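You operate a simulated robot arm through the tools that you are given. There is no shell and no other tool. Be economical: measure what you need, move in short steps, check, and stop when the job is done.

You are at the controls of a simulated two-armed robot. One attempt, no reset.

## Task
Brush the paper fluff off the lane's roller.
Fine: put the brake lever on, then push the rolling stack to the top, then brush; the red brush goes back. Set down upright: red brush. What is to be rubbed or washed off counts as gone when no trace of it is left.

It is judged by the outcome, as a careful person would: the job done as asked, and still so three seconds after it is handed in. It fails if anything else is knocked over, pushed out of place, dropped, spilled or broken.

## Robot
Two 7-joint arms with fingered hands on one trunk that stands fixed in place. Base frame: the origin is at the foot of the trunk, x ahead of it, y to its left, z up. Lengths are in mm, angles in rad, forces in N, time in s.
The left shoulder is at [79, 125, 1117], the right one opposite. With the tool pointing down near the work surface each hand reaches from about 440 to 820 mm from the base axis, measured 20 degrees to its own side. Payload 3.6 kg a hand.
The tool frame of a hand sits at the grasp point between the pads (the TCP): z along the fingers, y along the line on which they close. The tips reach 30 mm beyond it. The gripper opens to 104 mm. The gripper's body begins 35 mm behind the TCP. The gripper is a hand of 4 fingers: y runs from the thumb to the fingers, the wrist lies at [-15, -104, -178] in the tool frame, and closing takes about 1.5 s.
Orientation is that of the tool frame in the base frame, as a unit quaternion [x, y, z, w]. With the fingers straight down and the wrist toward the robot, the tool's x, y and z point along [0, 1, 0], [1, 0, 0] and [0, 0, -1] of the base frame.

## Interface
- The arms move only by the tool send_rows. It takes "left_commands", "right_commands" or both (then of equal length, played together; a hand with none holds still); each is a list that holds one entry, the list of rows, each a list of 6 numbers: the shift along the base's x, y, z in mm, then the turn, a rotation vector about the base's x, y, z in rad. In form: [[[dx, dy, dz, rx, ry, rz], ...]]. A call has 1 to 10 rows; each row is the pose to reach, as a shift and turn from the pose commanded when the call began. "left_grip" and "right_grip" are, for a hand that has rows, the finger opening in mm, from 0 to 104, set as the call begins (left out, the last holds). Rows are played at 5 a second. More than 50 mm and 0.15 rad between two rows, or a gripper value outside its range, and nothing of the call is played. A pose out of reach is approached as far as the arm can. The call stops where the force on the tool passes 40 N (or 10 N more than at its start, if that is more) or the arm is blocked; 0.2 s more then pass. The fingers move at their own pace (about 72 mm/s each) and stop on an object; they squeeze with about 29 N. The grip force told is the motor's: it shows also when the fingers shut on nothing. Time passes only in rows, and 0.2 s behind the last, so rows that repeat a pose let the fingers close. The reply holds the time, the measured pose of the TCP, the force on the tool along the base axes, the opening and the grip force, in the units named above and with some noise, with the torque about the TCP (base axes, N m) and any sound that the robot's microphone picked up.
- Cameras (640 x 400 px; columns grow to the right, rows downward): "scene" is now at [187.6, -3.9, 1252]; the picture's right is [-0.08, -1.00, 0.00], its down [-0.66, 0.06, -0.75] and it looks along [0.74, -0.06, -0.67] (base axes); focal length 214 px, centre (320, 200). "left" rides on the left gripper at [-61, -92, -130] in its tool frame; the picture's right is [-0.81, -0.28, 0.52], its down [0.53, -0.71, 0.46] and it looks along [0.24, 0.65, 0.72] (tool axes); focal length 275 px, centre (320, 200). "right" rides on the right gripper at [61, -92, -130] in its tool frame; the picture's right is [-0.81, 0.27, -0.52], its down [-0.53, -0.71, 0.46] and it looks along [-0.24, 0.64, 0.72] (tool axes); focal length 275 px, centre (320, 200). There is no depth. A picture from a camera that has moved, and an enlarged one, comes with that camera's place and axes in the base frame and with its lens. The place of the scene camera against the robot may be out by one fixed shift of up to 18 mm in any direction.
- get_image(camera): a new picture of that camera. The clock stands still meanwhile.
- move_column(by): slides the trunk up (or, below 0, down) by that many mm; the arms and the scene camera ride with it, the base frame stays. It gives what a move gives, with no picture.
- grasp_type(shape, hand): the hand has 4 fingers and takes this shape, open, in about a second: jaw (thumb against the fingers, like two jaws); tri (thumb and two fingers); tip (a fingertip pinch); poke (one finger out to press); point (the index stretched); flat (the hand flat); cup (the hand cupped); fist (a fist). The gripper value then closes the fingers along that shape, each until it touches; the sizes above hold for jaw. It gives what a move gives, with no picture.
- pan_tilt(pan, tilt): turns the head with the scene camera to pan (to the left, within 1.396 rad either way) and tilt (down, from -0.506 to 1.204), counted from straight ahead of the robot. It gives what a move gives.
- close_up(camera, box): a new picture of the part [left, top, right, bottom] of that camera's present view, enlarged. The clock stands still meanwhile.
- finish_job(): hands the job in; it is judged then, once.

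Go step by step. Nothing tells you positions but the pictures and the camera data: compare them with the known pose of the tool, close in by small moves and look again before you grip or let go. The budget is 120 turns and 94 pictures, counting those below and the enlarged ones. Unless the task says otherwise, let go and move clear before handing in.

The tools are called after "Call:" as name(argument=value, ...) on one line, values as JSON. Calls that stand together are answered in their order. send_rows: Moves the arms, as the interface text tells. Its arguments: {"type":"object","properties":{"left_commands":{"type":"array","items":{"type":"array","items":{"type":"array","items":{"type":"number"}}}},"left_grip":{"type":"number"},"right_commands":{"type":"array","items":{"type":"array","items":{"type":"array","items":{"type":"number"}}}},"right_grip":{"type":"number"}},"required":[]} The other tools are called the same way: move_column (by) slides the trunk up or down; grasp_type (shape, hand) gives the hand a shape; pan_tilt (pan, tilt) turns the head that bears the scene camera; get_image (camera) takes a picture; close_up (camera, box) takes an enlarged picture of a part of a camera's view; finish_job () hands the job in.

At the start:

```text
t: 0.0
left_position: [484.2, 84.0, 1118.1]
left_tcp_rot: [0.707, 0.707, -0.001, 0.0]
left_force: [-0.1, -1.2, 0.2]
left_ft_torque: [0.0, -0.01, 0.01]
left_gripper_width: 103.6
left_finger_force: 0.0
left_shape: jaw
right_position: [463.9, -260.8, 1093.0]
right_tcp_rot: [0.707, 0.707, 0.0, -0.001]
right_force: [0.4, -0.6, 0.2]
right_ft_torque: [0.0, -0.01, 0.03]
right_gripper_width: 103.6
right_finger_force: 0.1
right_shape: jaw
trunk travel left (down, up): [-350.0, 186.0]
head pan, tilt: [-0.084, 0.73]
```

scene: 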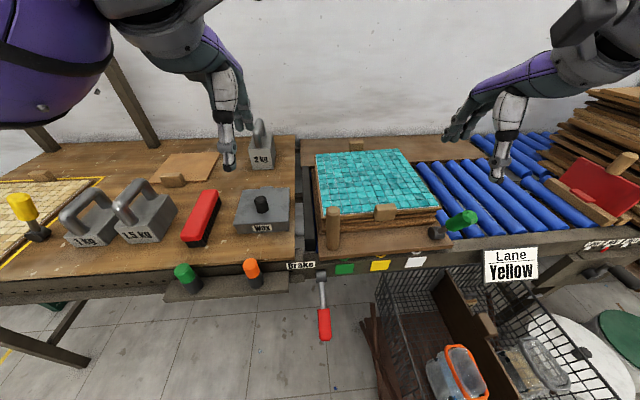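
right: 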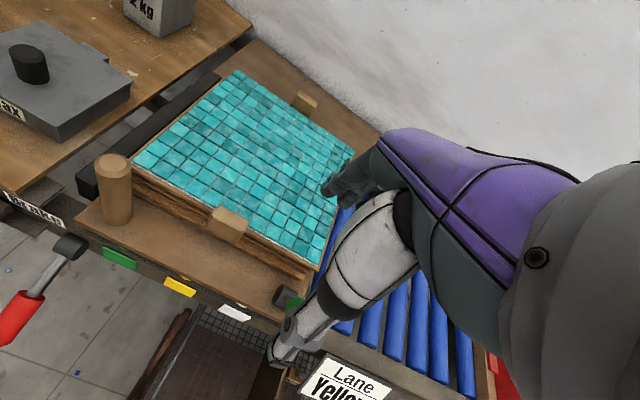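
left: 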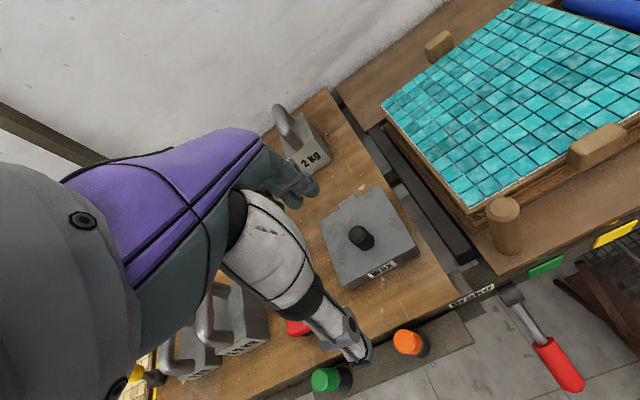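

I see a bench with weights, a red brush-like thing, a tile stack, blue rollers to the right, and a red brake lever hanging below. I take closer looks before touching anything.

Call:
close_up(camera="scene", box=[160, 120, 340, 350])

Call:
close_up(camera="scene", box=[290, 120, 480, 350])

Call:
pan_tilt(pan=-0.8, tilt=0.75)

Call:
get_image(camera="scene")

```text
1.74 times, centred on (250, 235) of scene
camera zoom: at [187.6, -3.9, 1252.0], right [-0.08, -1.0, 0.0], down [-0.66, 0.06, -0.75], along [0.74, -0.06, -0.67], focal length 373 px, centre (442, 139)
```

zoom: 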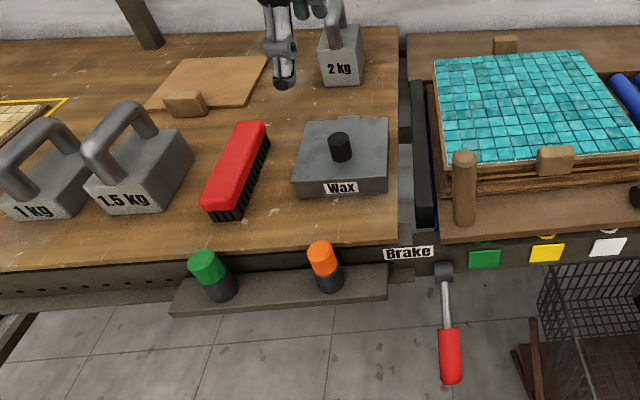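

```text
1.74 times, centred on (385, 235) of scene
camera zoom: at [187.6, -3.9, 1252.0], right [-0.08, -1.0, 0.0], down [-0.66, 0.06, -0.75], along [0.74, -0.06, -0.67], focal length 373 px, centre (207, 139)
```

zoom: 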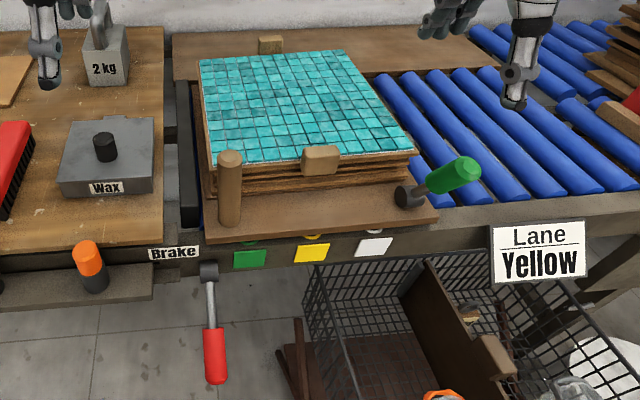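

```text
t: 1.1
left_position: [483.8, 84.3, 1117.6]
left_tcp_rot: [0.707, 0.707, 0.0, 0.001]
left_force: [0.4, 0.3, -0.1]
left_ft_torque: [0.02, -0.06, -0.04]
left_gripper_width: 103.7
left_finger_force: 0.1
left_shape: jaw
right_position: [463.1, -261.7, 1093.6]
right_tcp_rot: [0.707, 0.707, 0.001, 0.0]
right_force: [-0.3, 0.5, -0.3]
right_ft_torque: [0.01, 0.0, 0.04]
right_gripper_width: 103.5
right_finger_force: 0.0
right_shape: jaw
trunk travel left (down, up): [-350.0, 186.0]
head pan, tilt: [-0.799, 0.75]
```

```text
88 pictures are left
camera scene: at [161.9, -56.2, 1250.3], right [-0.72, -0.7, 0.0], down [-0.48, 0.49, -0.73], along [0.51, -0.52, -0.68], focal length 214 px, centre (320, 200)
```

scene: 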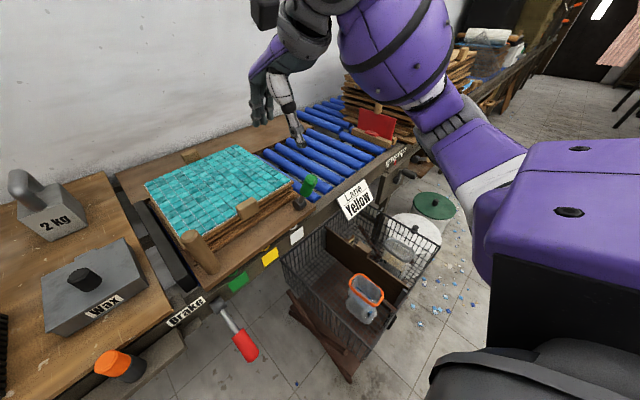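

The lane runs to the right from the tile stack; I need a closer look at the far end, the labels and the fluff.

Call:
close_up(camera="scene", box=[230, 90, 420, 220])

Call:
close_up(camera="scene", box=[110, 130, 320, 300])

Call:
pan_tilt(pan=0.7, tilt=0.75)

Call:
get_image(camera="scene")

```text
3.08 times, centred on (325, 155) of scene
camera zoom: at [161.9, -56.2, 1250.3], right [-0.72, -0.7, 0.0], down [-0.48, 0.49, -0.73], along [0.51, -0.52, -0.68], focal length 660 px, centre (305, 338)
```

zoom: 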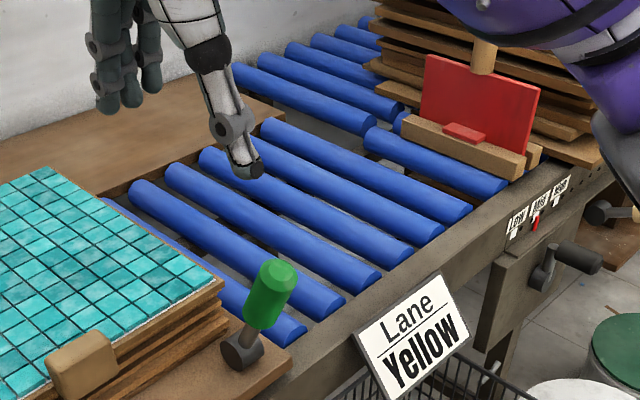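

```text
2.35 times, centred on (215, 215) of scene
camera zoom: at [161.9, -56.2, 1250.3], right [-0.72, -0.7, 0.0], down [-0.48, 0.49, -0.73], along [0.51, -0.52, -0.68], focal length 505 px, centre (567, 165)
```

zoom: 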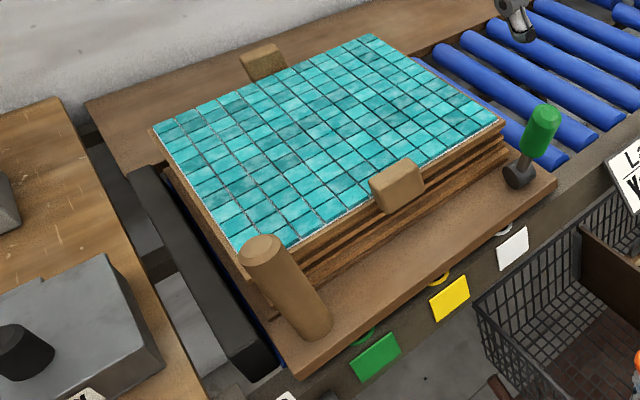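

```text
t: 2.7
left_position: [484.7, 84.3, 1119.0]
left_tcp_rot: [0.707, 0.707, 0.0, 0.0]
left_force: [-0.1, -1.0, 0.2]
left_ft_torque: [0.01, 0.0, 0.01]
left_gripper_width: 103.5
left_finger_force: 0.1
left_shape: jaw
right_position: [464.6, -262.6, 1093.4]
right_tcp_rot: [0.708, 0.706, 0.0, 0.0]
right_force: [0.1, 0.1, 0.3]
right_ft_torque: [-0.01, 0.0, -0.02]
right_gripper_width: 103.4
right_finger_force: 0.1
right_shape: jaw
trunk travel left (down, up): [-350.0, 186.0]
head pan, tilt: [0.7, 0.75]
```

```text
85 pictures are left
camera scene: at [167.6, 56.5, 1250.3], right [0.64, -0.77, 0.0], down [-0.52, -0.44, -0.73], along [0.56, 0.47, -0.68], focal length 214 px, centre (320, 200)
```

scene: 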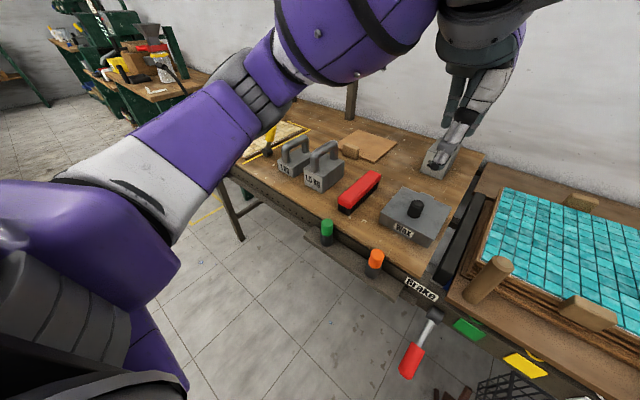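

The board with the stack lies on the rollers against a black bumper on the left; I now look at the brake lever and the right-hand end in more detail.

Call:
pan_tilt(pan=-0.1, tilt=1.0)

Call:
close_up(camera="scene", box=[230, 130, 430, 290])

Call:
close_up(camera="scene", box=[430, 30, 640, 200])

Call:
close_up(camera="left", box=[400, 180, 640, 400])

```text
t: 3.8
left_position: [483.5, 84.8, 1118.5]
left_tcp_rot: [0.707, 0.707, -0.001, 0.0]
left_force: [-0.1, 0.4, -1.2]
left_ft_torque: [0.02, -0.02, 0.01]
left_gripper_width: 103.9
left_finger_force: 0.0
left_shape: jaw
right_position: [463.2, -262.0, 1093.0]
right_tcp_rot: [0.707, 0.707, 0.0, 0.001]
right_force: [0.3, -1.4, -0.4]
right_ft_torque: [0.01, -0.04, 0.02]
right_gripper_width: 103.7
right_finger_force: 0.0
right_shape: jaw
trunk travel left (down, up): [-350.0, 186.0]
head pan, tilt: [-0.099, 1.0]
```

```text
2.50 times, centred on (330, 210) of scene
camera zoom: at [173.4, -3.7, 1231.2], right [-0.1, -1.0, 0.0], down [-0.84, 0.08, -0.54], along [0.54, -0.05, -0.84], focal length 536 px, centre (295, 175)
```

zoom: 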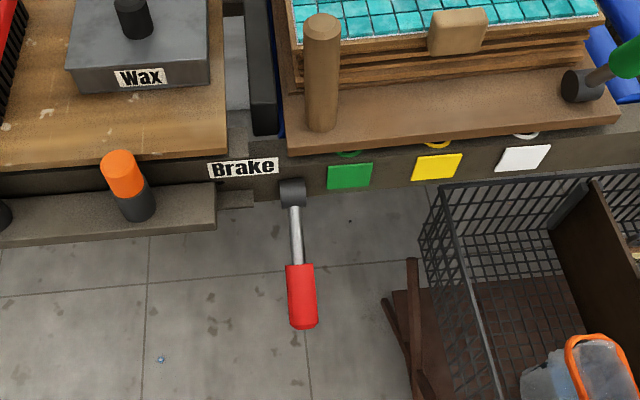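

```text
2.35 times, centred on (535, 115) of scene
camera zoom: at [173.4, -3.7, 1231.2], right [-0.1, -1.0, 0.0], down [-0.84, 0.08, -0.54], along [0.54, -0.05, -0.84], focal length 505 px, centre (-186, 400)
```

zoom: 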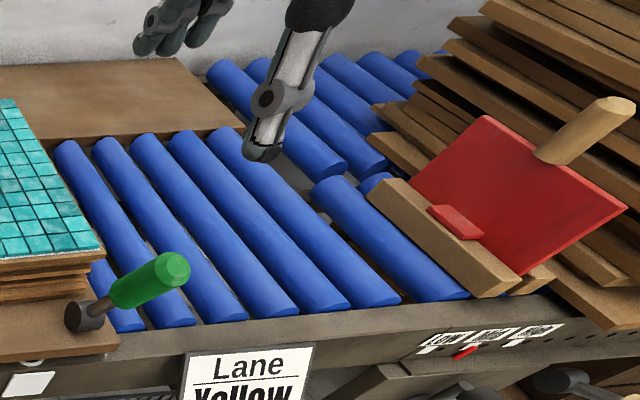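

```text
1.82 times, centred on (520, 290) of left
camera zoom: at [393.7, 22.3, 1248.7], right [-0.28, -0.81, -0.52], down [-0.71, 0.53, -0.46], along [0.65, 0.24, -0.72], focal length 500 px, centre (-44, 36)
```

zoom: 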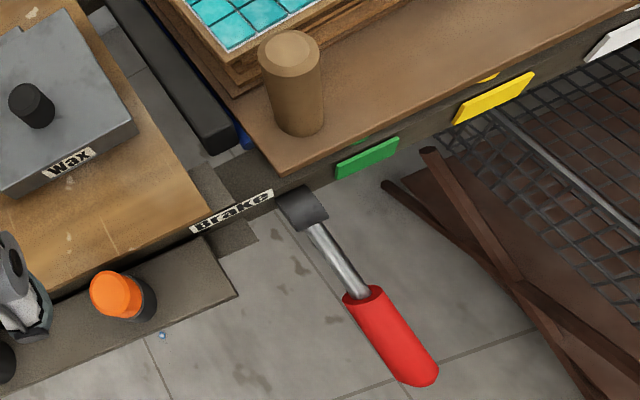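

The brake lever's hub comes out near (486, -33, 714) with the red handle end near (358, -33, 629). I move the hands a bit to get better views of the lever, the lane's low end and the right end.

Call:
send_rows(left_commands=[[[-10, -10, -40, 0, 0, 0], [-20, -20, -80, 0, 0, 0], [-25, -25, -120, 0, 0, 0], [-30, -30, -140, 0, 0, 0]]], right_commands=[[[-10, -40, -10, 0, 0, 0], [-20, -80, -20, 0, 0, 0], [-30, -120, -30, 0, 0, 0], [-40, -150, -30, 0, 0, 0]]])

Call:
get_image(camera="left")

Call:
get_image(camera="right")

Call:
get_image(camera="scene")

```text
t: 4.8
left_position: [452.7, 52.2, 979.3]
left_tcp_rot: [0.707, 0.707, 0.0, 0.001]
left_force: [-0.4, 0.2, 0.8]
left_ft_torque: [0.02, -0.02, 0.0]
left_gripper_width: 103.7
left_finger_force: 0.0
left_shape: jaw
right_position: [423.2, -412.4, 1062.8]
right_tcp_rot: [0.707, 0.707, 0.0, 0.001]
right_force: [-0.1, -1.3, 0.0]
right_ft_torque: [-0.01, -0.04, 0.02]
right_gripper_width: 103.6
right_finger_force: 0.1
right_shape: jaw
trunk travel left (down, up): [-350.0, 186.0]
head pan, tilt: [-0.099, 1.0]
```

```text
81 pictures are left
camera left: at [362.5, -10.0, 1109.3], right [-0.27, -0.81, -0.52], down [-0.71, 0.53, -0.46], along [0.65, 0.24, -0.72], focal length 275 px, centre (320, 200)
```

left: 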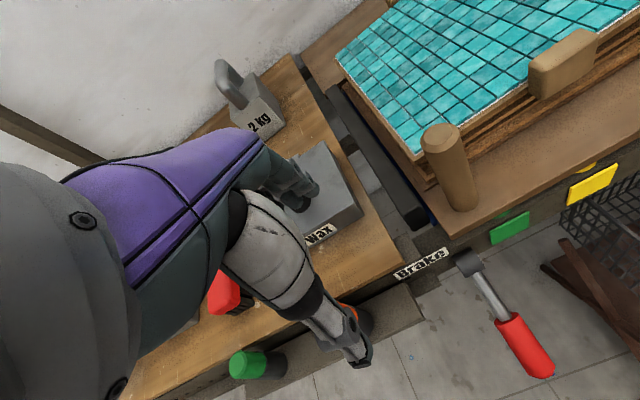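

```text
80 pictures are left
camera right: at [331.6, -350.7, 1192.1], right [0.28, -0.81, 0.52], down [-0.71, -0.53, -0.46], along [0.65, -0.24, -0.72], focal length 275 px, centre (320, 200)
```

right: 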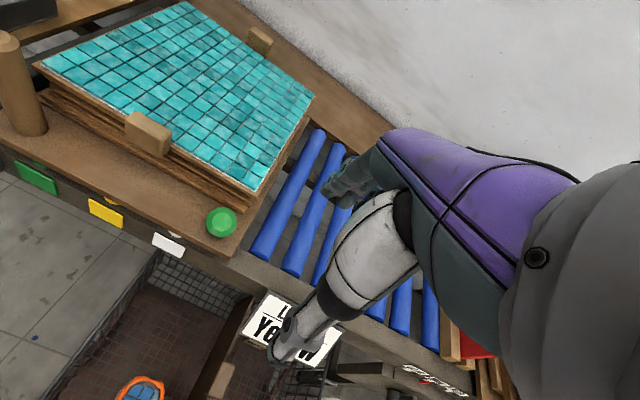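

```text
79 pictures are left
camera scene: at [173.3, -4.1, 1231.2], right [-0.1, -0.99, 0.0], down [-0.84, 0.08, -0.54], along [0.54, -0.05, -0.84], focal length 214 px, centre (320, 200)
```

scene: 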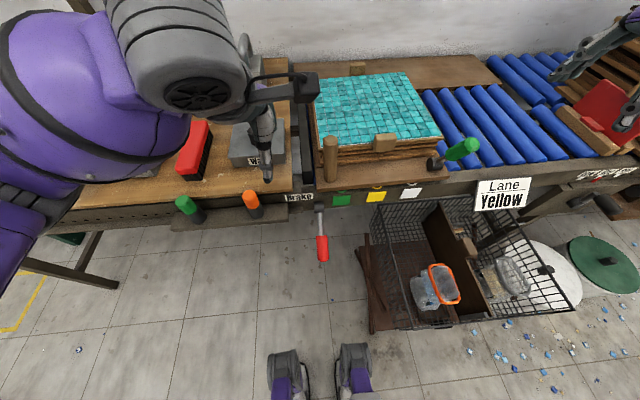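

The rail rises toward the right, so the "top" is the right end at the red stop. I zoom on the brake hub and on the labels at the right end.

Call:
close_up(camera="left", box=[370, 190, 590, 390])

Call:
close_up(camera="scene", box=[540, 70, 640, 230])

```text
2.00 times, centred on (480, 290) of left
camera zoom: at [362.5, -10.0, 1109.3], right [-0.27, -0.81, -0.52], down [-0.71, 0.53, -0.46], along [0.65, 0.24, -0.72], focal length 551 px, centre (0, 20)
```

zoom: 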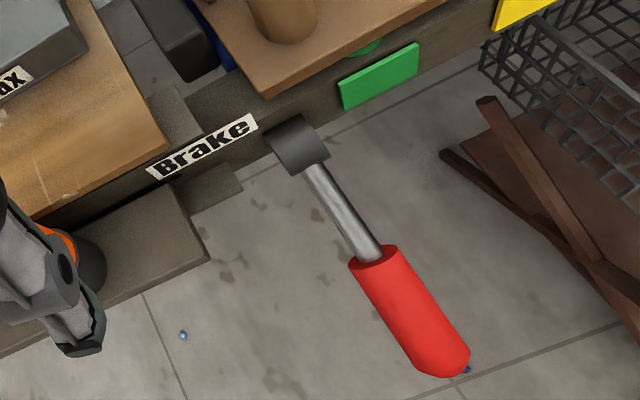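

```text
2.50 times, centred on (590, 150) of scene
camera zoom: at [173.3, -4.1, 1231.2], right [-0.1, -0.99, 0.0], down [-0.84, 0.08, -0.54], along [0.54, -0.05, -0.84], focal length 536 px, centre (-355, 325)
```

zoom: 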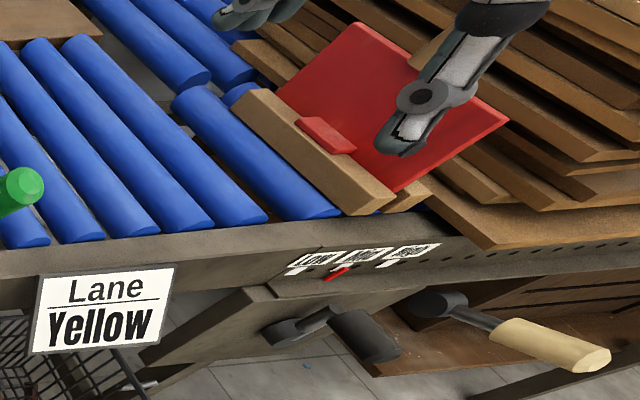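

The lever pivots about a y-axis and hangs down toward me; its grip centre is near (387, -39, 650). I turn the left hand so the fingers close sideways (along y) and bring it above the handle.

Call:
send_rows(left_commands=[[[-7, -9, 0, 0, 0, -0.15], [-14, -18, 0, 0, 0, -0.3], [-20, -27, 0, 0, 0, -0.45], [-27, -36, 0, 0, 0, -0.6], [-34, -45, 0, 0, 0, -0.75], [-40, -55, 0, 0, 0, -0.9], [-47, -65, 0, 0, 0, -1.05], [-54, -75, 0, 0, 0, -1.2], [-60, -85, 0, 0, 0, -1.35], [-67, -93, 0, 0, 0, -1.5]]])

Call:
get_image(camera="scene")

```text
t: 7.0
left_position: [386.5, -40.0, 979.9]
left_tcp_rot: [0.999, 0.034, 0.0, 0.0]
left_force: [-0.1, 1.0, -0.7]
left_ft_torque: [-0.03, 0.0, -0.01]
left_gripper_width: 103.6
left_finger_force: 0.0
left_shape: jaw
right_position: [424.8, -411.1, 1064.0]
right_tcp_rot: [0.707, 0.707, 0.001, 0.0]
right_force: [-0.1, 0.5, -0.2]
right_ft_torque: [0.0, -0.02, 0.01]
right_gripper_width: 103.5
right_finger_force: 0.0
right_shape: jaw
trunk travel left (down, up): [-350.0, 186.0]
head pan, tilt: [-0.099, 1.0]
```

```text
76 pictures are left
camera scene: at [173.5, -3.9, 1231.2], right [-0.1, -0.99, 0.0], down [-0.84, 0.08, -0.54], along [0.54, -0.05, -0.84], focal length 214 px, centre (320, 200)
```

scene: 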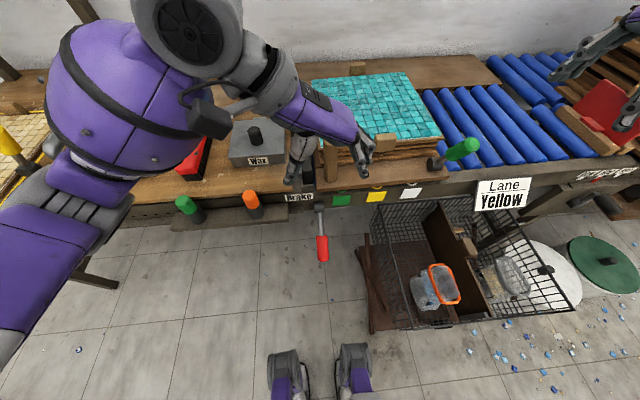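

The hand is above the lever at the right heading. Now I descend, tilting a little so the fingers point forward-down across the handle.

Call:
send_rows(left_commands=[[[0, 0, -30, 0, -0.05, 0], [0, 0, -70, 0, -0.1, 0], [0, 0, -110, 0, -0.15, 0], [0, 0, -150, 0, -0.2, 0], [0, 0, -190, 0, -0.25, 0], [0, 0, -220, 0, -0.3, 0]]])

Call:
get_image(camera="left")

Call:
get_image(camera="scene")

```text
t: 8.4
left_position: [386.7, -36.4, 756.2]
left_tcp_rot: [0.988, 0.035, 0.15, 0.006]
left_force: [-0.4, 1.0, -0.4]
left_ft_torque: [-0.01, 0.0, -0.01]
left_gripper_width: 103.6
left_finger_force: 0.1
left_shape: jaw
right_position: [424.1, -411.7, 1063.2]
right_tcp_rot: [0.707, 0.707, 0.0, 0.0]
right_force: [0.7, -0.2, -0.2]
right_ft_torque: [0.0, 0.01, 0.03]
right_gripper_width: 103.8
right_finger_force: 0.1
right_shape: jaw
trunk travel left (down, up): [-350.0, 186.0]
head pan, tilt: [-0.099, 1.0]
```

```text
75 pictures are left
camera left: at [285.6, 49.8, 860.9], right [-0.64, 0.22, -0.74], down [0.6, 0.75, -0.29], along [0.49, -0.63, -0.61], focal length 275 px, centre (320, 200)
```

left: 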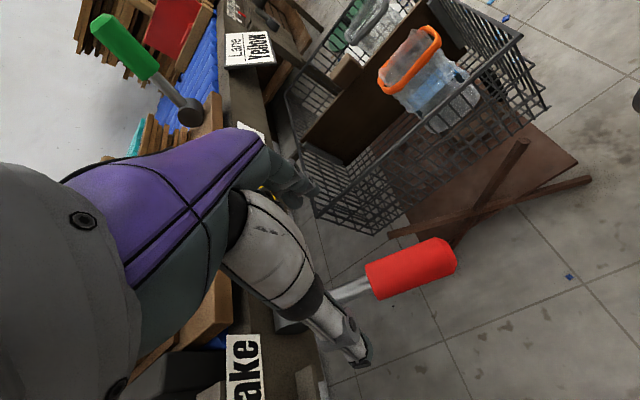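

```text
74 pictures are left
camera scene: at [173.4, -3.7, 1231.2], right [-0.1, -0.99, 0.0], down [-0.84, 0.08, -0.54], along [0.54, -0.05, -0.84], focal length 214 px, centre (320, 200)
```

scene: 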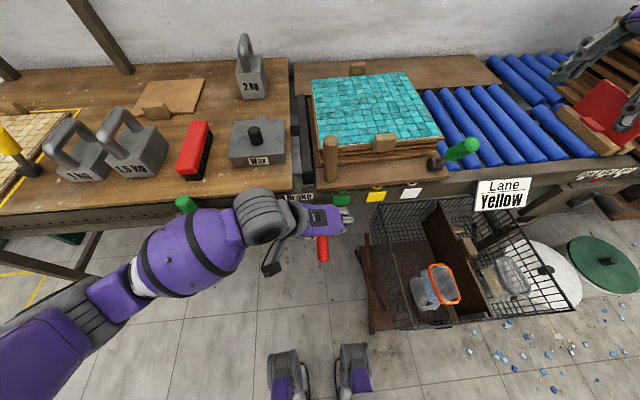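

From this view the grip's centre is about (390, -39, 638), between my opened fingers. I descend onto it and close.

Call:
send_rows(left_commands=[[[2, -2, -35, 0, 0, 0], [4, -3, -70, 0, 0, 0], [6, -3, -108, 0, 0, 0]]])

Call:
get_image(camera="left")

```text
t: 9.2
left_position: [393.4, -39.6, 647.9]
left_tcp_rot: [0.988, 0.034, 0.151, 0.005]
left_force: [0.2, 0.1, -0.5]
left_ft_torque: [0.0, -0.02, -0.04]
left_gripper_width: 103.8
left_finger_force: 0.0
left_shape: jaw
right_position: [424.3, -412.1, 1063.0]
right_tcp_rot: [0.707, 0.707, 0.0, 0.0]
right_force: [-0.2, 1.1, -0.2]
right_ft_torque: [0.02, 0.01, 0.0]
right_gripper_width: 103.7
right_finger_force: 0.2
right_shape: jaw
trunk travel left (down, up): [-350.0, 186.0]
head pan, tilt: [-0.099, 1.0]
```

```text
73 pictures are left
camera left: at [291.5, 46.6, 753.0], right [-0.64, 0.22, -0.74], down [0.6, 0.75, -0.29], along [0.49, -0.63, -0.61], focal length 275 px, centre (320, 200)
```

left: 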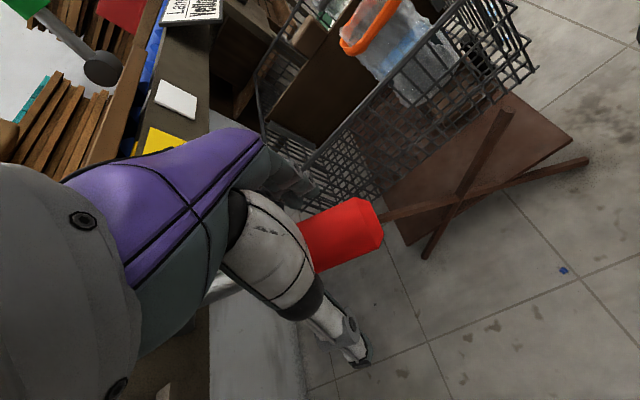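

The handle lies between thumb and fingers. I close on it.

Call:
send_rows(left_commands=[[[0, 0, 0, 0, 0, 0], [0, 0, 0, 0, 0, 0], [0, 0, 0, 0, 0, 0], [0, 0, 0, 0, 0, 0], [0, 0, 0, 0, 0, 0], [0, 0, 0, 0, 0, 0], [0, 0, 0, 0, 0, 0]]], left_grip=0)

Call:
get_image(camera="left")

```text
t: 10.8
left_position: [394.1, -39.1, 648.6]
left_tcp_rot: [0.988, 0.035, 0.148, 0.004]
left_force: [0.2, 5.2, -4.4]
left_ft_torque: [-0.09, -0.02, -0.02]
left_gripper_width: 16.5
left_finger_force: 28.8
left_shape: jaw
right_position: [424.2, -410.8, 1062.8]
right_tcp_rot: [0.707, 0.707, 0.0, 0.0]
right_force: [-0.2, -0.2, -0.5]
right_ft_torque: [-0.02, 0.0, -0.05]
right_gripper_width: 103.9
right_finger_force: 0.1
right_shape: jaw
trunk travel left (down, up): [-350.0, 186.0]
head pan, tilt: [-0.099, 1.0]
```

```text
72 pictures are left
camera left: at [291.7, 47.2, 753.2], right [-0.64, 0.22, -0.74], down [0.59, 0.75, -0.29], along [0.49, -0.62, -0.61], focal length 275 px, centre (320, 200)
```

left: 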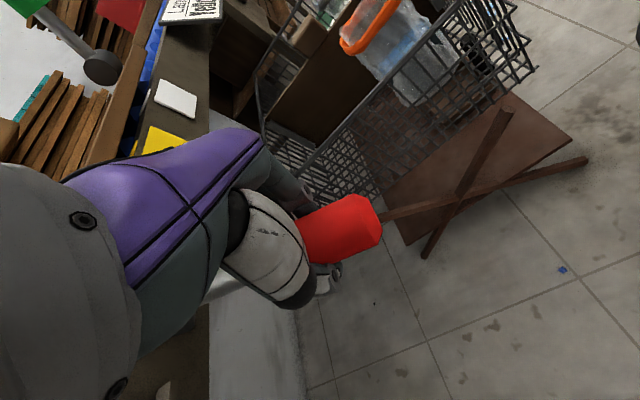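

The handle is held. I try lifting it a small arc about its pivot and watch the force.

Call:
send_rows(left_commands=[[[-3, 0, 6, 0, 0.06, 0], [-5, 0, 12, 0, 0.12, 0], [-8, 0, 18, 0, 0.18, 0], [-10, 0, 24, 0, 0.24, 0]]])

```text
t: 11.8
left_position: [383.1, -39.4, 674.4]
left_tcp_rot: [0.999, 0.036, 0.031, 0.001]
left_force: [3.5, 14.6, -4.3]
left_ft_torque: [-0.01, 0.02, 0.02]
left_gripper_width: 16.1
left_finger_force: 28.7
left_shape: jaw
right_position: [424.4, -412.0, 1063.2]
right_tcp_rot: [0.707, 0.707, 0.0, 0.001]
right_force: [-0.1, -0.4, 0.2]
right_ft_torque: [0.01, -0.01, 0.0]
right_gripper_width: 103.3
right_finger_force: 0.1
right_shape: jaw
trunk travel left (down, up): [-350.0, 186.0]
head pan, tilt: [-0.099, 1.0]
```

The lever follows easily. I carry on upward.

Call:
send_rows(left_commands=[[[-2, 0, 9, 0, 0.08, 0], [-3, 0, 18, 0, 0.17, 0], [-3, 0, 26, 0, 0.26, 0], [-2, 0, 36, 0, 0.35, 0], [0, 0, 45, 0, 0.44, 0], [2, 0, 54, 0, 0.52, 0]]])

Call:
get_image(camera="scene")

Call:
get_image(camera="left")

```text
t: 13.2
left_position: [386.4, -40.2, 726.8]
left_tcp_rot: [0.973, 0.034, -0.228, -0.008]
left_force: [7.5, 16.1, -7.3]
left_ft_torque: [0.01, 0.0, 0.04]
left_gripper_width: 16.3
left_finger_force: 29.1
left_shape: jaw
right_position: [424.8, -410.2, 1062.7]
right_tcp_rot: [0.707, 0.707, -0.001, 0.0]
right_force: [0.2, -0.3, 0.2]
right_ft_torque: [-0.03, -0.01, -0.01]
right_gripper_width: 103.9
right_finger_force: 0.1
right_shape: jaw
trunk travel left (down, up): [-350.0, 186.0]
head pan, tilt: [-0.099, 1.0]
```

```text
71 pictures are left
camera scene: at [174.6, -2.5, 1231.0], right [-0.1, -0.99, 0.0], down [-0.84, 0.08, -0.54], along [0.54, -0.05, -0.84], focal length 214 px, centre (320, 200)
```

scene: 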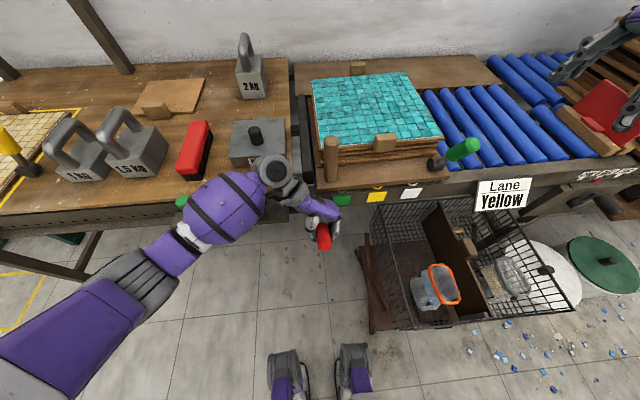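

```text
70 pictures are left
camera left: at [384.7, 46.0, 874.6], right [-0.97, 0.22, -0.1], down [0.23, 0.75, -0.62], along [-0.06, -0.63, -0.78], focal length 275 px, centre (320, 200)
```

left: 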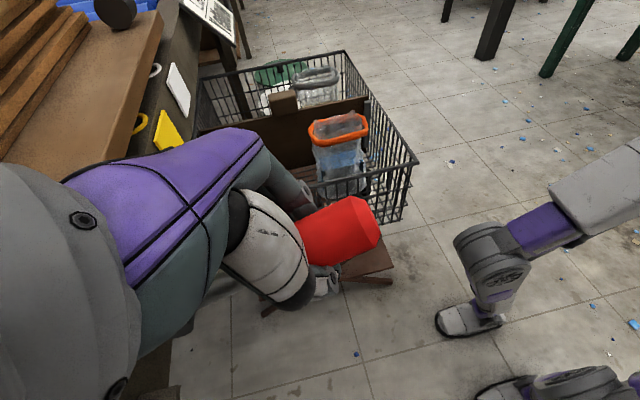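

Still light; I continue up until it meets its stop.

Call:
send_rows(left_commands=[[[3, 0, 9, 0, 0.06, 0], [7, 0, 18, 0, 0.12, 0], [11, 0, 27, 0, 0.18, 0], [16, 0, 35, 0, 0.24, 0], [21, 0, 43, 0, 0.3, 0]]])

Call:
get_image(camera="scene")

```text
t: 13.9
left_position: [388.5, -38.6, 736.0]
left_tcp_rot: [0.957, 0.034, -0.289, -0.02]
left_force: [3.9, 1.1, -19.9]
left_ft_torque: [-0.13, -0.07, 0.08]
left_gripper_width: 15.8
left_finger_force: 28.4
left_shape: jaw
right_position: [425.2, -411.5, 1062.4]
right_tcp_rot: [0.707, 0.707, 0.0, -0.001]
right_force: [0.1, 0.7, -0.8]
right_ft_torque: [0.0, -0.01, 0.01]
right_gripper_width: 104.0
right_finger_force: 0.0
right_shape: jaw
trunk travel left (down, up): [-350.0, 186.0]
head pan, tilt: [-0.099, 1.0]
stopped in row 3 (left hand): the force on the tool passed its limit at 47 N (the readings are from after the stop); the commanded pose is now the measured one
```

```text
69 pictures are left
camera scene: at [174.2, -4.0, 1231.0], right [-0.1, -0.99, 0.0], down [-0.84, 0.08, -0.54], along [0.54, -0.05, -0.84], focal length 214 px, centre (320, 200)
```

scene: 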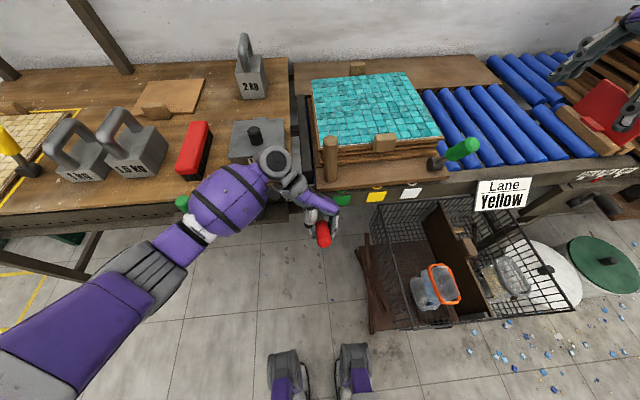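

The lever reached its upper stop (47 N). I open the hand and back off upward to see whether it stays.

Call:
send_rows(left_commands=[[[0, 0, 0, 0, 0, 0], [0, 0, 0, 0, 0, 0], [0, 0, 0, 0, 0, 0], [0, 0, 0, 0, 0, 0], [0, 0, 0, 0, 0, 0], [0, 0, 0, 0, 0, 0]]], left_grip=104)

Call:
send_rows(left_commands=[[[8, 0, 25, 0, -0.05, 0], [12, 0, 60, 0, -0.15, 0], [8, 0, 110, 0, -0.3, 0], [0, 0, 160, 0, -0.45, 0], [0, 0, 210, 0, -0.6, 0]]])

Call:
get_image(camera="scene")

Call:
get_image(camera="left")

```text
t: 15.3
left_position: [388.6, -39.7, 740.1]
left_tcp_rot: [0.956, 0.034, -0.289, -0.017]
left_force: [-0.5, 0.0, 0.1]
left_ft_torque: [0.01, -0.04, -0.04]
left_gripper_width: 103.6
left_finger_force: 0.0
left_shape: jaw
right_position: [424.1, -411.9, 1062.7]
right_tcp_rot: [0.707, 0.707, 0.001, 0.0]
right_force: [0.5, -0.7, -0.4]
right_ft_torque: [-0.02, 0.0, 0.01]
right_gripper_width: 103.6
right_finger_force: 0.0
right_shape: jaw
trunk travel left (down, up): [-350.0, 186.0]
head pan, tilt: [-0.099, 1.0]
```

```text
refused: row 3 steps farther than a row can; nothing moved
```

```text
68 pictures are left
camera scene: at [173.5, -3.8, 1231.2], right [-0.1, -0.99, 0.0], down [-0.84, 0.08, -0.54], along [0.54, -0.05, -0.84], focal length 214 px, centre (320, 200)
```

scene: 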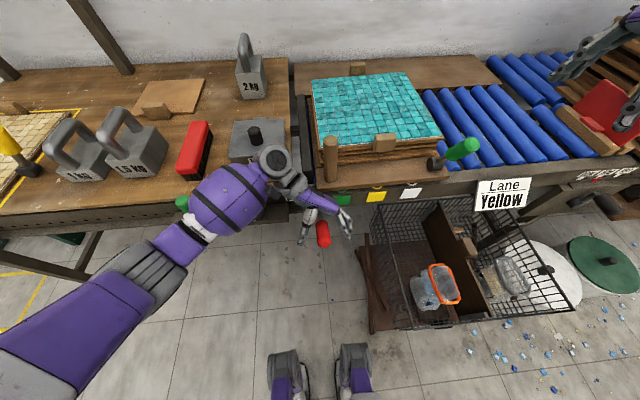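

```text
67 pictures are left
camera left: at [406.1, 44.6, 886.9], right [-0.97, 0.22, 0.03], down [0.15, 0.76, -0.64], along [-0.16, -0.62, -0.77], focal length 275 px, centre (320, 200)
```

left: 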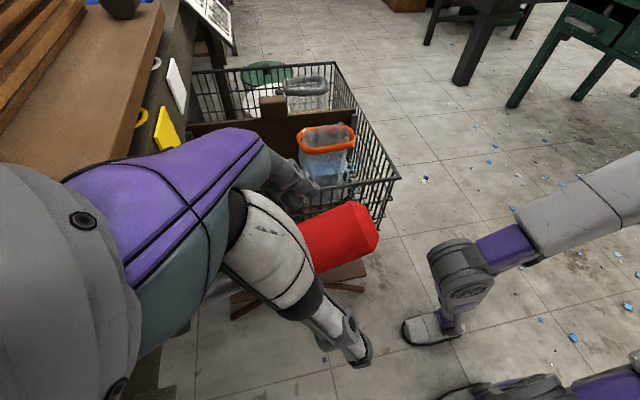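

The lever stays where I left it. I back the left hand off upward and away to clear the view.

Call:
send_rows(left_commands=[[[10, 0, 30, 0, -0.07, 0], [12, 0, 65, 0, -0.2, 0], [8, 10, 105, 0, -0.33, 0], [0, 25, 145, 0, -0.46, 0], [0, 50, 185, 0, -0.6, 0], [0, 90, 210, 0, -0.6, 0], [0, 130, 230, 0, -0.6, 0], [0, 170, 250, 0, -0.6, 0]]])

Call:
get_image(camera="scene")

```text
t: 17.1
left_position: [388.0, 132.0, 990.3]
left_tcp_rot: [0.999, 0.037, 0.008, -0.006]
left_force: [-0.6, -0.1, 0.8]
left_ft_torque: [-0.01, 0.02, 0.0]
left_gripper_width: 103.8
left_finger_force: 0.1
left_shape: jaw
right_position: [424.0, -412.3, 1063.2]
right_tcp_rot: [0.707, 0.708, 0.0, -0.001]
right_force: [-0.2, 0.1, 0.5]
right_ft_torque: [-0.01, -0.01, -0.01]
right_gripper_width: 103.7
right_finger_force: 0.0
right_shape: jaw
trunk travel left (down, up): [-350.0, 186.0]
head pan, tilt: [-0.099, 1.0]
```

```text
66 pictures are left
camera scene: at [173.1, -3.4, 1231.2], right [-0.1, -0.99, 0.0], down [-0.84, 0.08, -0.54], along [0.54, -0.05, -0.84], focal length 214 px, centre (320, 200)
```

scene: 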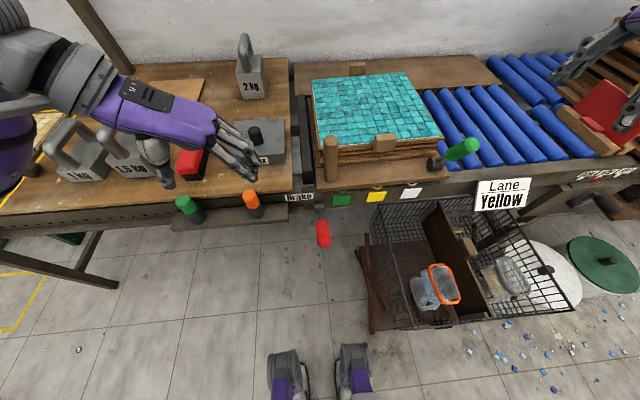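

The lever now points up and stays: brake on. Next I bring the right hand, turned so its fingers close along y, over the wooden post at about (530, -67, 766–909).

Call:
send_rows(right_commands=[[[5, 36, 4, 0, 0, 0.15], [10, 72, 8, 0, 0, 0.3], [15, 108, 12, 0, 0, 0.45], [20, 144, 15, 0, 0, 0.6], [25, 180, 15, 0, 0, 0.75], [35, 216, 15, 0, 0, 0.9], [45, 252, 15, 0, 0, 1.05], [60, 286, 15, 0, 0, 1.2], [75, 318, 15, 0, 0, 1.35], [90, 343, 15, 0, 0, 1.5]]])

Call:
get_image(camera="right")

Call:
get_image(camera="scene")

```text
t: 19.3
left_position: [386.7, 128.9, 992.1]
left_tcp_rot: [0.999, 0.037, 0.009, -0.006]
left_force: [0.0, 0.4, 0.0]
left_ft_torque: [0.02, -0.03, -0.05]
left_gripper_width: 104.1
left_finger_force: 0.1
left_shape: jaw
right_position: [360.5, -5.1, 1087.6]
right_tcp_rot: [0.051, 0.999, 0.001, 0.002]
right_force: [-1.0, -0.6, -1.4]
right_ft_torque: [0.0, -0.01, -0.01]
right_gripper_width: 103.9
right_finger_force: 0.1
right_shape: jaw
right hand out of reach, approached as far as the arm can: row 4, 5, 6, 7, 8, 9, 10
trunk travel left (down, up): [-350.0, 186.0]
head pan, tilt: [-0.099, 1.0]
```

```text
65 pictures are left
camera right: at [289.3, -90.1, 1216.9], right [0.83, 0.19, 0.52], down [0.46, -0.76, -0.46], along [0.31, 0.62, -0.72], focal length 275 px, centre (320, 200)
```

right: 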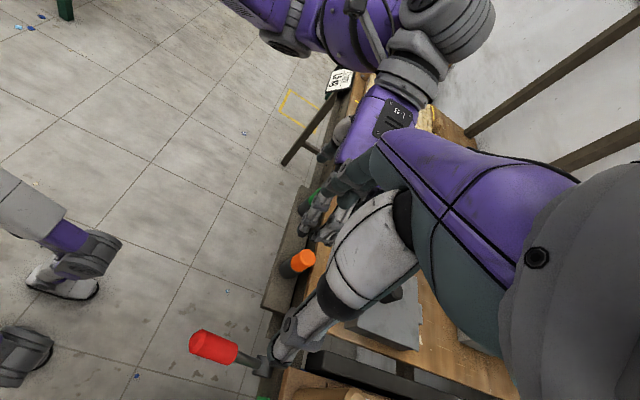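

```text
64 pictures are left
camera scene: at [171.8, -4.9, 1231.4], right [-0.1, -0.99, 0.0], down [-0.84, 0.08, -0.54], along [0.54, -0.05, -0.84], focal length 214 px, centre (320, 200)
```

scene: 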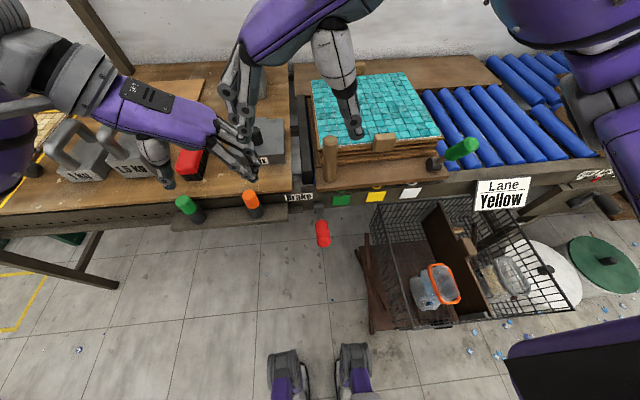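

The right arm did not get where I sent it (it is at (360, -5, 1088)). I first take the left hand away to be safe and try a lower, more right-hand target.

Call:
send_rows(left_commands=[[[-5, 40, 20, 0, 0, 0], [-5, 80, 40, 0, 0, 0], [0, 120, 60, 0, 0, 0], [0, 150, 60, 0, 0, 0], [0, 150, 60, 0, 0, 0], [0, 150, 60, 0, 0, 0]]], right_commands=[[[0, 0, 0, 0, 0, 0], [0, 0, 0, 0, 0, 0], [0, -20, -20, 0, 0, 0], [0, -40, -50, 0, 0, 0], [0, -60, -80, 0, 0, 0], [0, -60, -80, 0, 0, 0]]])

```text
t: 20.7
left_position: [392.3, 280.5, 1050.9]
left_tcp_rot: [0.999, 0.038, 0.008, -0.007]
left_force: [0.0, -0.5, -0.4]
left_ft_torque: [-0.02, 0.0, 0.05]
left_gripper_width: 103.8
left_finger_force: 0.1
left_shape: jaw
right_position: [316.0, -26.2, 1018.2]
right_tcp_rot: [0.037, 0.999, -0.001, 0.0]
right_force: [0.7, -0.1, -0.7]
right_ft_torque: [0.03, 0.0, 0.01]
right_gripper_width: 103.9
right_finger_force: 0.1
right_shape: jaw
right hand out of reach, approached as far as the arm can: row 3, 4, 5, 6
trunk travel left (down, up): [-350.0, 186.0]
head pan, tilt: [-0.099, 1.0]
```

That heading is awkward for the right arm. I turn it back toward the default heading and move ahead.

Call:
send_rows(right_commands=[[[0, -20, 10, 0, 0, -0.15], [0, -40, 20, 0, 0, -0.3], [0, -60, 30, 0, 0, -0.45], [10, -80, 40, 0, 0, -0.6], [20, -100, 50, 0, 0, -0.75], [30, -120, 60, 0, 0, -0.9], [45, -120, 60, 0, 0, -1.05], [60, -120, 60, 0, 0, -1.2], [80, -120, 60, 0, 0, -1.35], [100, -120, 60, 0, 0, -1.5]]])

Call:
get_image(camera="scene")

```text
t: 22.9
left_position: [391.7, 278.7, 1050.4]
left_tcp_rot: [0.999, 0.038, 0.007, -0.007]
left_force: [-0.7, 0.3, -1.0]
left_ft_torque: [0.0, -0.01, 0.01]
left_gripper_width: 104.0
left_finger_force: 0.2
left_shape: jaw
right_position: [420.0, -145.4, 1080.9]
right_tcp_rot: [0.708, 0.706, 0.0, 0.0]
right_force: [-0.2, 0.8, 0.0]
right_ft_torque: [0.0, 0.0, 0.01]
right_gripper_width: 103.6
right_finger_force: 0.0
right_shape: jaw
right hand out of reach, approached as far as the arm can: row 3, 4, 5
trunk travel left (down, up): [-350.0, 186.0]
head pan, tilt: [-0.099, 1.0]
```

```text
63 pictures are left
camera scene: at [173.6, -3.4, 1231.1], right [-0.1, -0.99, 0.0], down [-0.84, 0.08, -0.54], along [0.54, -0.05, -0.84], focal length 214 px, centre (320, 200)
```

scene: 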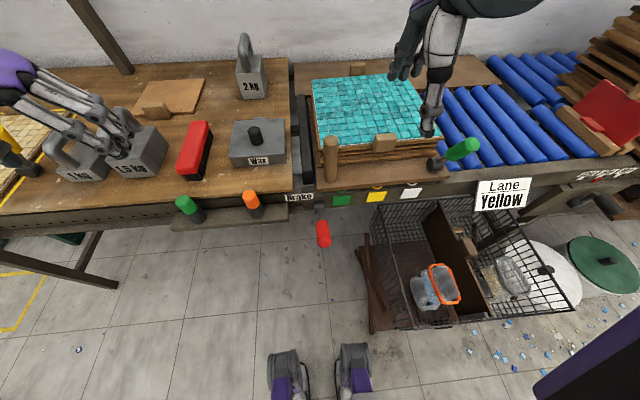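

Back to a workable heading. I'll push the post from its left side with the closed hand: move to about (522, -10) high above, fingers closed, and check.

Call:
send_rows(right_commands=[[[10, 20, 0, 0, 0, 0], [30, 50, 0, 0, 0, 0], [50, 80, 0, 0, 0, 0], [70, 105, 0, 0, 0, 0], [90, 125, 0, 0, 0, 0], [102, 140, 0, 0, 0, 0], [102, 140, -40, 0, 0, 0], [102, 140, -80, 0, 0, 0]]], right_grip=0)

Call:
get_image(camera="scene")

Call:
get_image(camera="right")

```text
t: 24.7
left_position: [394.2, 279.1, 1050.5]
left_tcp_rot: [0.999, 0.036, 0.005, -0.005]
left_force: [1.2, 0.6, -0.7]
left_ft_torque: [-0.04, 0.02, 0.0]
left_gripper_width: 103.6
left_finger_force: 0.1
left_shape: jaw
right_position: [521.4, -42.2, 989.3]
right_tcp_rot: [0.709, 0.705, 0.001, 0.0]
right_force: [0.6, -0.7, 0.9]
right_ft_torque: [0.03, 0.06, 0.0]
right_gripper_width: 0.0
right_finger_force: 28.6
right_shape: jaw
right hand out of reach, approached as far as the arm can: row 5, 6, 7, 8
trunk travel left (down, up): [-350.0, 186.0]
head pan, tilt: [-0.099, 1.0]
```

```text
62 pictures are left
camera scene: at [175.8, -4.2, 1230.7], right [-0.1, -0.99, 0.0], down [-0.84, 0.08, -0.54], along [0.54, -0.05, -0.84], focal length 214 px, centre (320, 200)
```

scene: 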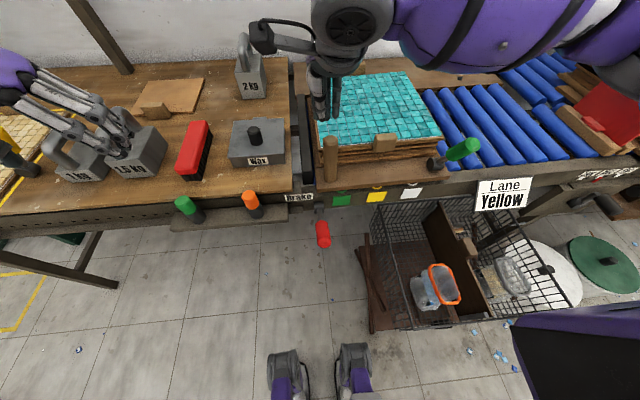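

```text
61 pictures are left
camera right: at [429.8, 18.7, 1118.9], right [0.27, -0.81, 0.52], down [-0.72, -0.53, -0.46], along [0.64, -0.24, -0.73], focal length 275 px, centre (320, 200)
```

right: 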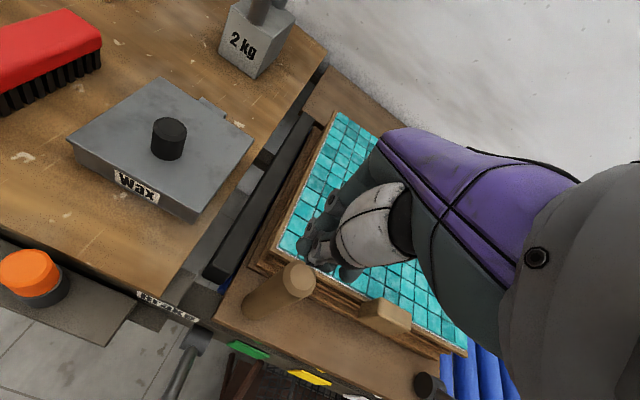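

The right arm can't get left of the post, but the left hand in its present heading can grip the post sideways. I park the right hand to the right and bring the left hand above the post.

Call:
send_rows(right_commands=[[[0, 0, 30, 0, 0, 0], [-10, -20, 70, 0, 0, 0], [-20, -65, 90, 0, 0, 0], [-40, -110, 90, 0, 0, 0], [-60, -155, 90, 0, 0, 0], [-80, -200, 90, 0, 0, 0], [-95, -245, 90, 0, 0, 0], [-100, -290, 90, 0, 0, 0], [-100, -338, 90, 0, 0, 0], [-100, -386, 90, 0, 0, 0]]])

Call:
send_rows(left_commands=[[[14, -35, 0, 0, 0, 0], [28, -70, 0, 0, 0, 0], [42, -105, 0, 0, 0, 0], [56, -140, 0, 0, 0, 0], [70, -180, 0, 0, 0, 0], [84, -220, 0, 0, 0, 0], [98, -260, -10, 0, 0, 0], [112, -300, -25, 0, 0, -0.04], [125, -330, -40, 0, 0, -0.07], [138, -347, -60, 0, 0, -0.07]]])

Call:
get_image(camera="left")

Call:
get_image(camera="scene")

```text
refused: row 3 steps farther than a row can; nothing moved
```

```text
t: 26.3
left_position: [487.0, 32.6, 1044.2]
left_tcp_rot: [0.999, 0.04, 0.01, -0.009]
left_force: [-8.2, 19.0, 1.0]
left_ft_torque: [-0.31, -0.08, -0.27]
left_gripper_width: 101.0
left_finger_force: 0.1
left_shape: jaw
right_position: [522.8, -53.7, 985.0]
right_tcp_rot: [0.719, 0.695, -0.01, 0.002]
right_force: [6.9, -18.3, -1.4]
right_ft_torque: [1.2, 0.48, 0.25]
right_gripper_width: 0.0
right_finger_force: 29.2
right_shape: jaw
trunk travel left (down, up): [-350.0, 186.0]
head pan, tilt: [-0.099, 1.0]
stopped in row 8 (right hand): the force on the tool passed its limit at 58 N (the readings are from after the stop); the commanded pose is now the measured one
```

```text
60 pictures are left
camera left: at [417.2, 115.5, 1174.6], right [-0.82, 0.22, -0.53], down [0.48, 0.76, -0.43], along [0.31, -0.61, -0.73], focal length 275 px, centre (320, 200)
```

left: 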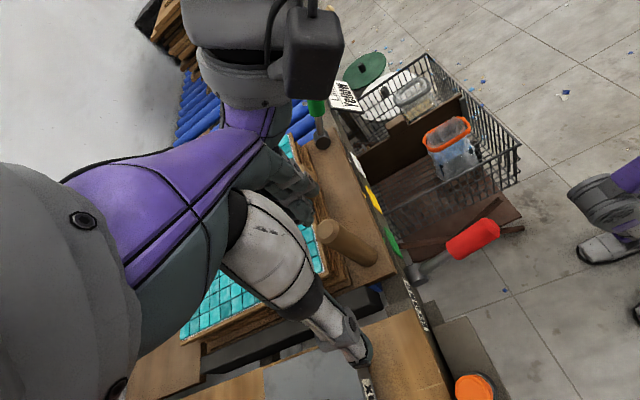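

```text
59 pictures are left
camera scene: at [173.6, -4.0, 1231.1], right [-0.1, -0.99, 0.0], down [-0.84, 0.08, -0.54], along [0.54, -0.05, -0.84], focal length 214 px, centre (320, 200)
```

scene: 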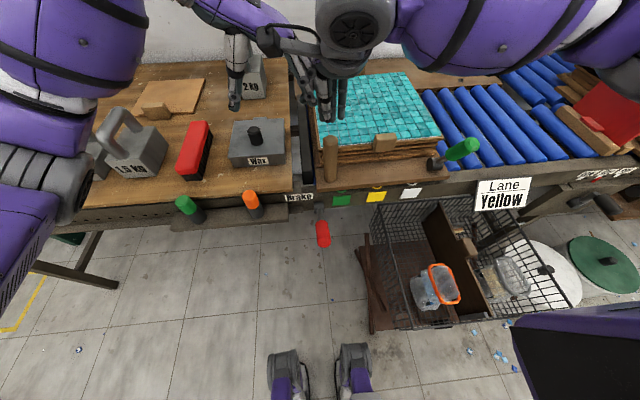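

My right-hand retreat was refused, so the hands touched lightly; nothing else was disturbed. I back the left off and take the right away.

Call:
send_rows(left_commands=[[[-10, 30, 5, 0, 0, 0], [-15, 50, 5, 0, 0, 0], [-15, 50, 5, 0, 0, 0], [-15, 50, 5, 0, 0, 0], [-15, 50, 5, 0, 0, 0], [-15, 50, 5, 0, 0, 0], [-15, 50, 5, 0, 0, 0], [-15, 50, 5, 0, 0, 0], [-15, 50, 5, 0, 0, 0], [-15, 50, 5, 0, 0, 0]]], right_commands=[[[0, -10, 15, 0, 0, 0], [-10, -30, 50, 0, 0, 0], [-20, -65, 75, 0, 0, 0], [-40, -105, 85, 0, 0, 0], [-60, -145, 90, 0, 0, 0], [-80, -190, 90, 0, 0, 0], [-95, -235, 90, 0, 0, 0], [-100, -280, 90, 0, 0, 0], [-100, -328, 90, 0, 0, 0], [-100, -376, 90, 0, 0, 0]]])

```text
t: 28.5
left_position: [471.8, 80.9, 1048.1]
left_tcp_rot: [0.999, 0.039, 0.01, -0.007]
left_force: [-0.6, -0.4, -0.6]
left_ft_torque: [0.02, 0.01, 0.0]
left_gripper_width: 104.1
left_finger_force: 0.0
left_shape: jaw
right_position: [421.0, -427.1, 1075.2]
right_tcp_rot: [0.716, 0.698, -0.009, 0.001]
right_force: [-0.4, -0.4, 1.0]
right_ft_torque: [0.03, 0.0, -0.01]
right_gripper_width: 0.0
right_finger_force: 28.7
right_shape: jaw
trunk travel left (down, up): [-350.0, 186.0]
head pan, tilt: [-0.099, 1.0]
```

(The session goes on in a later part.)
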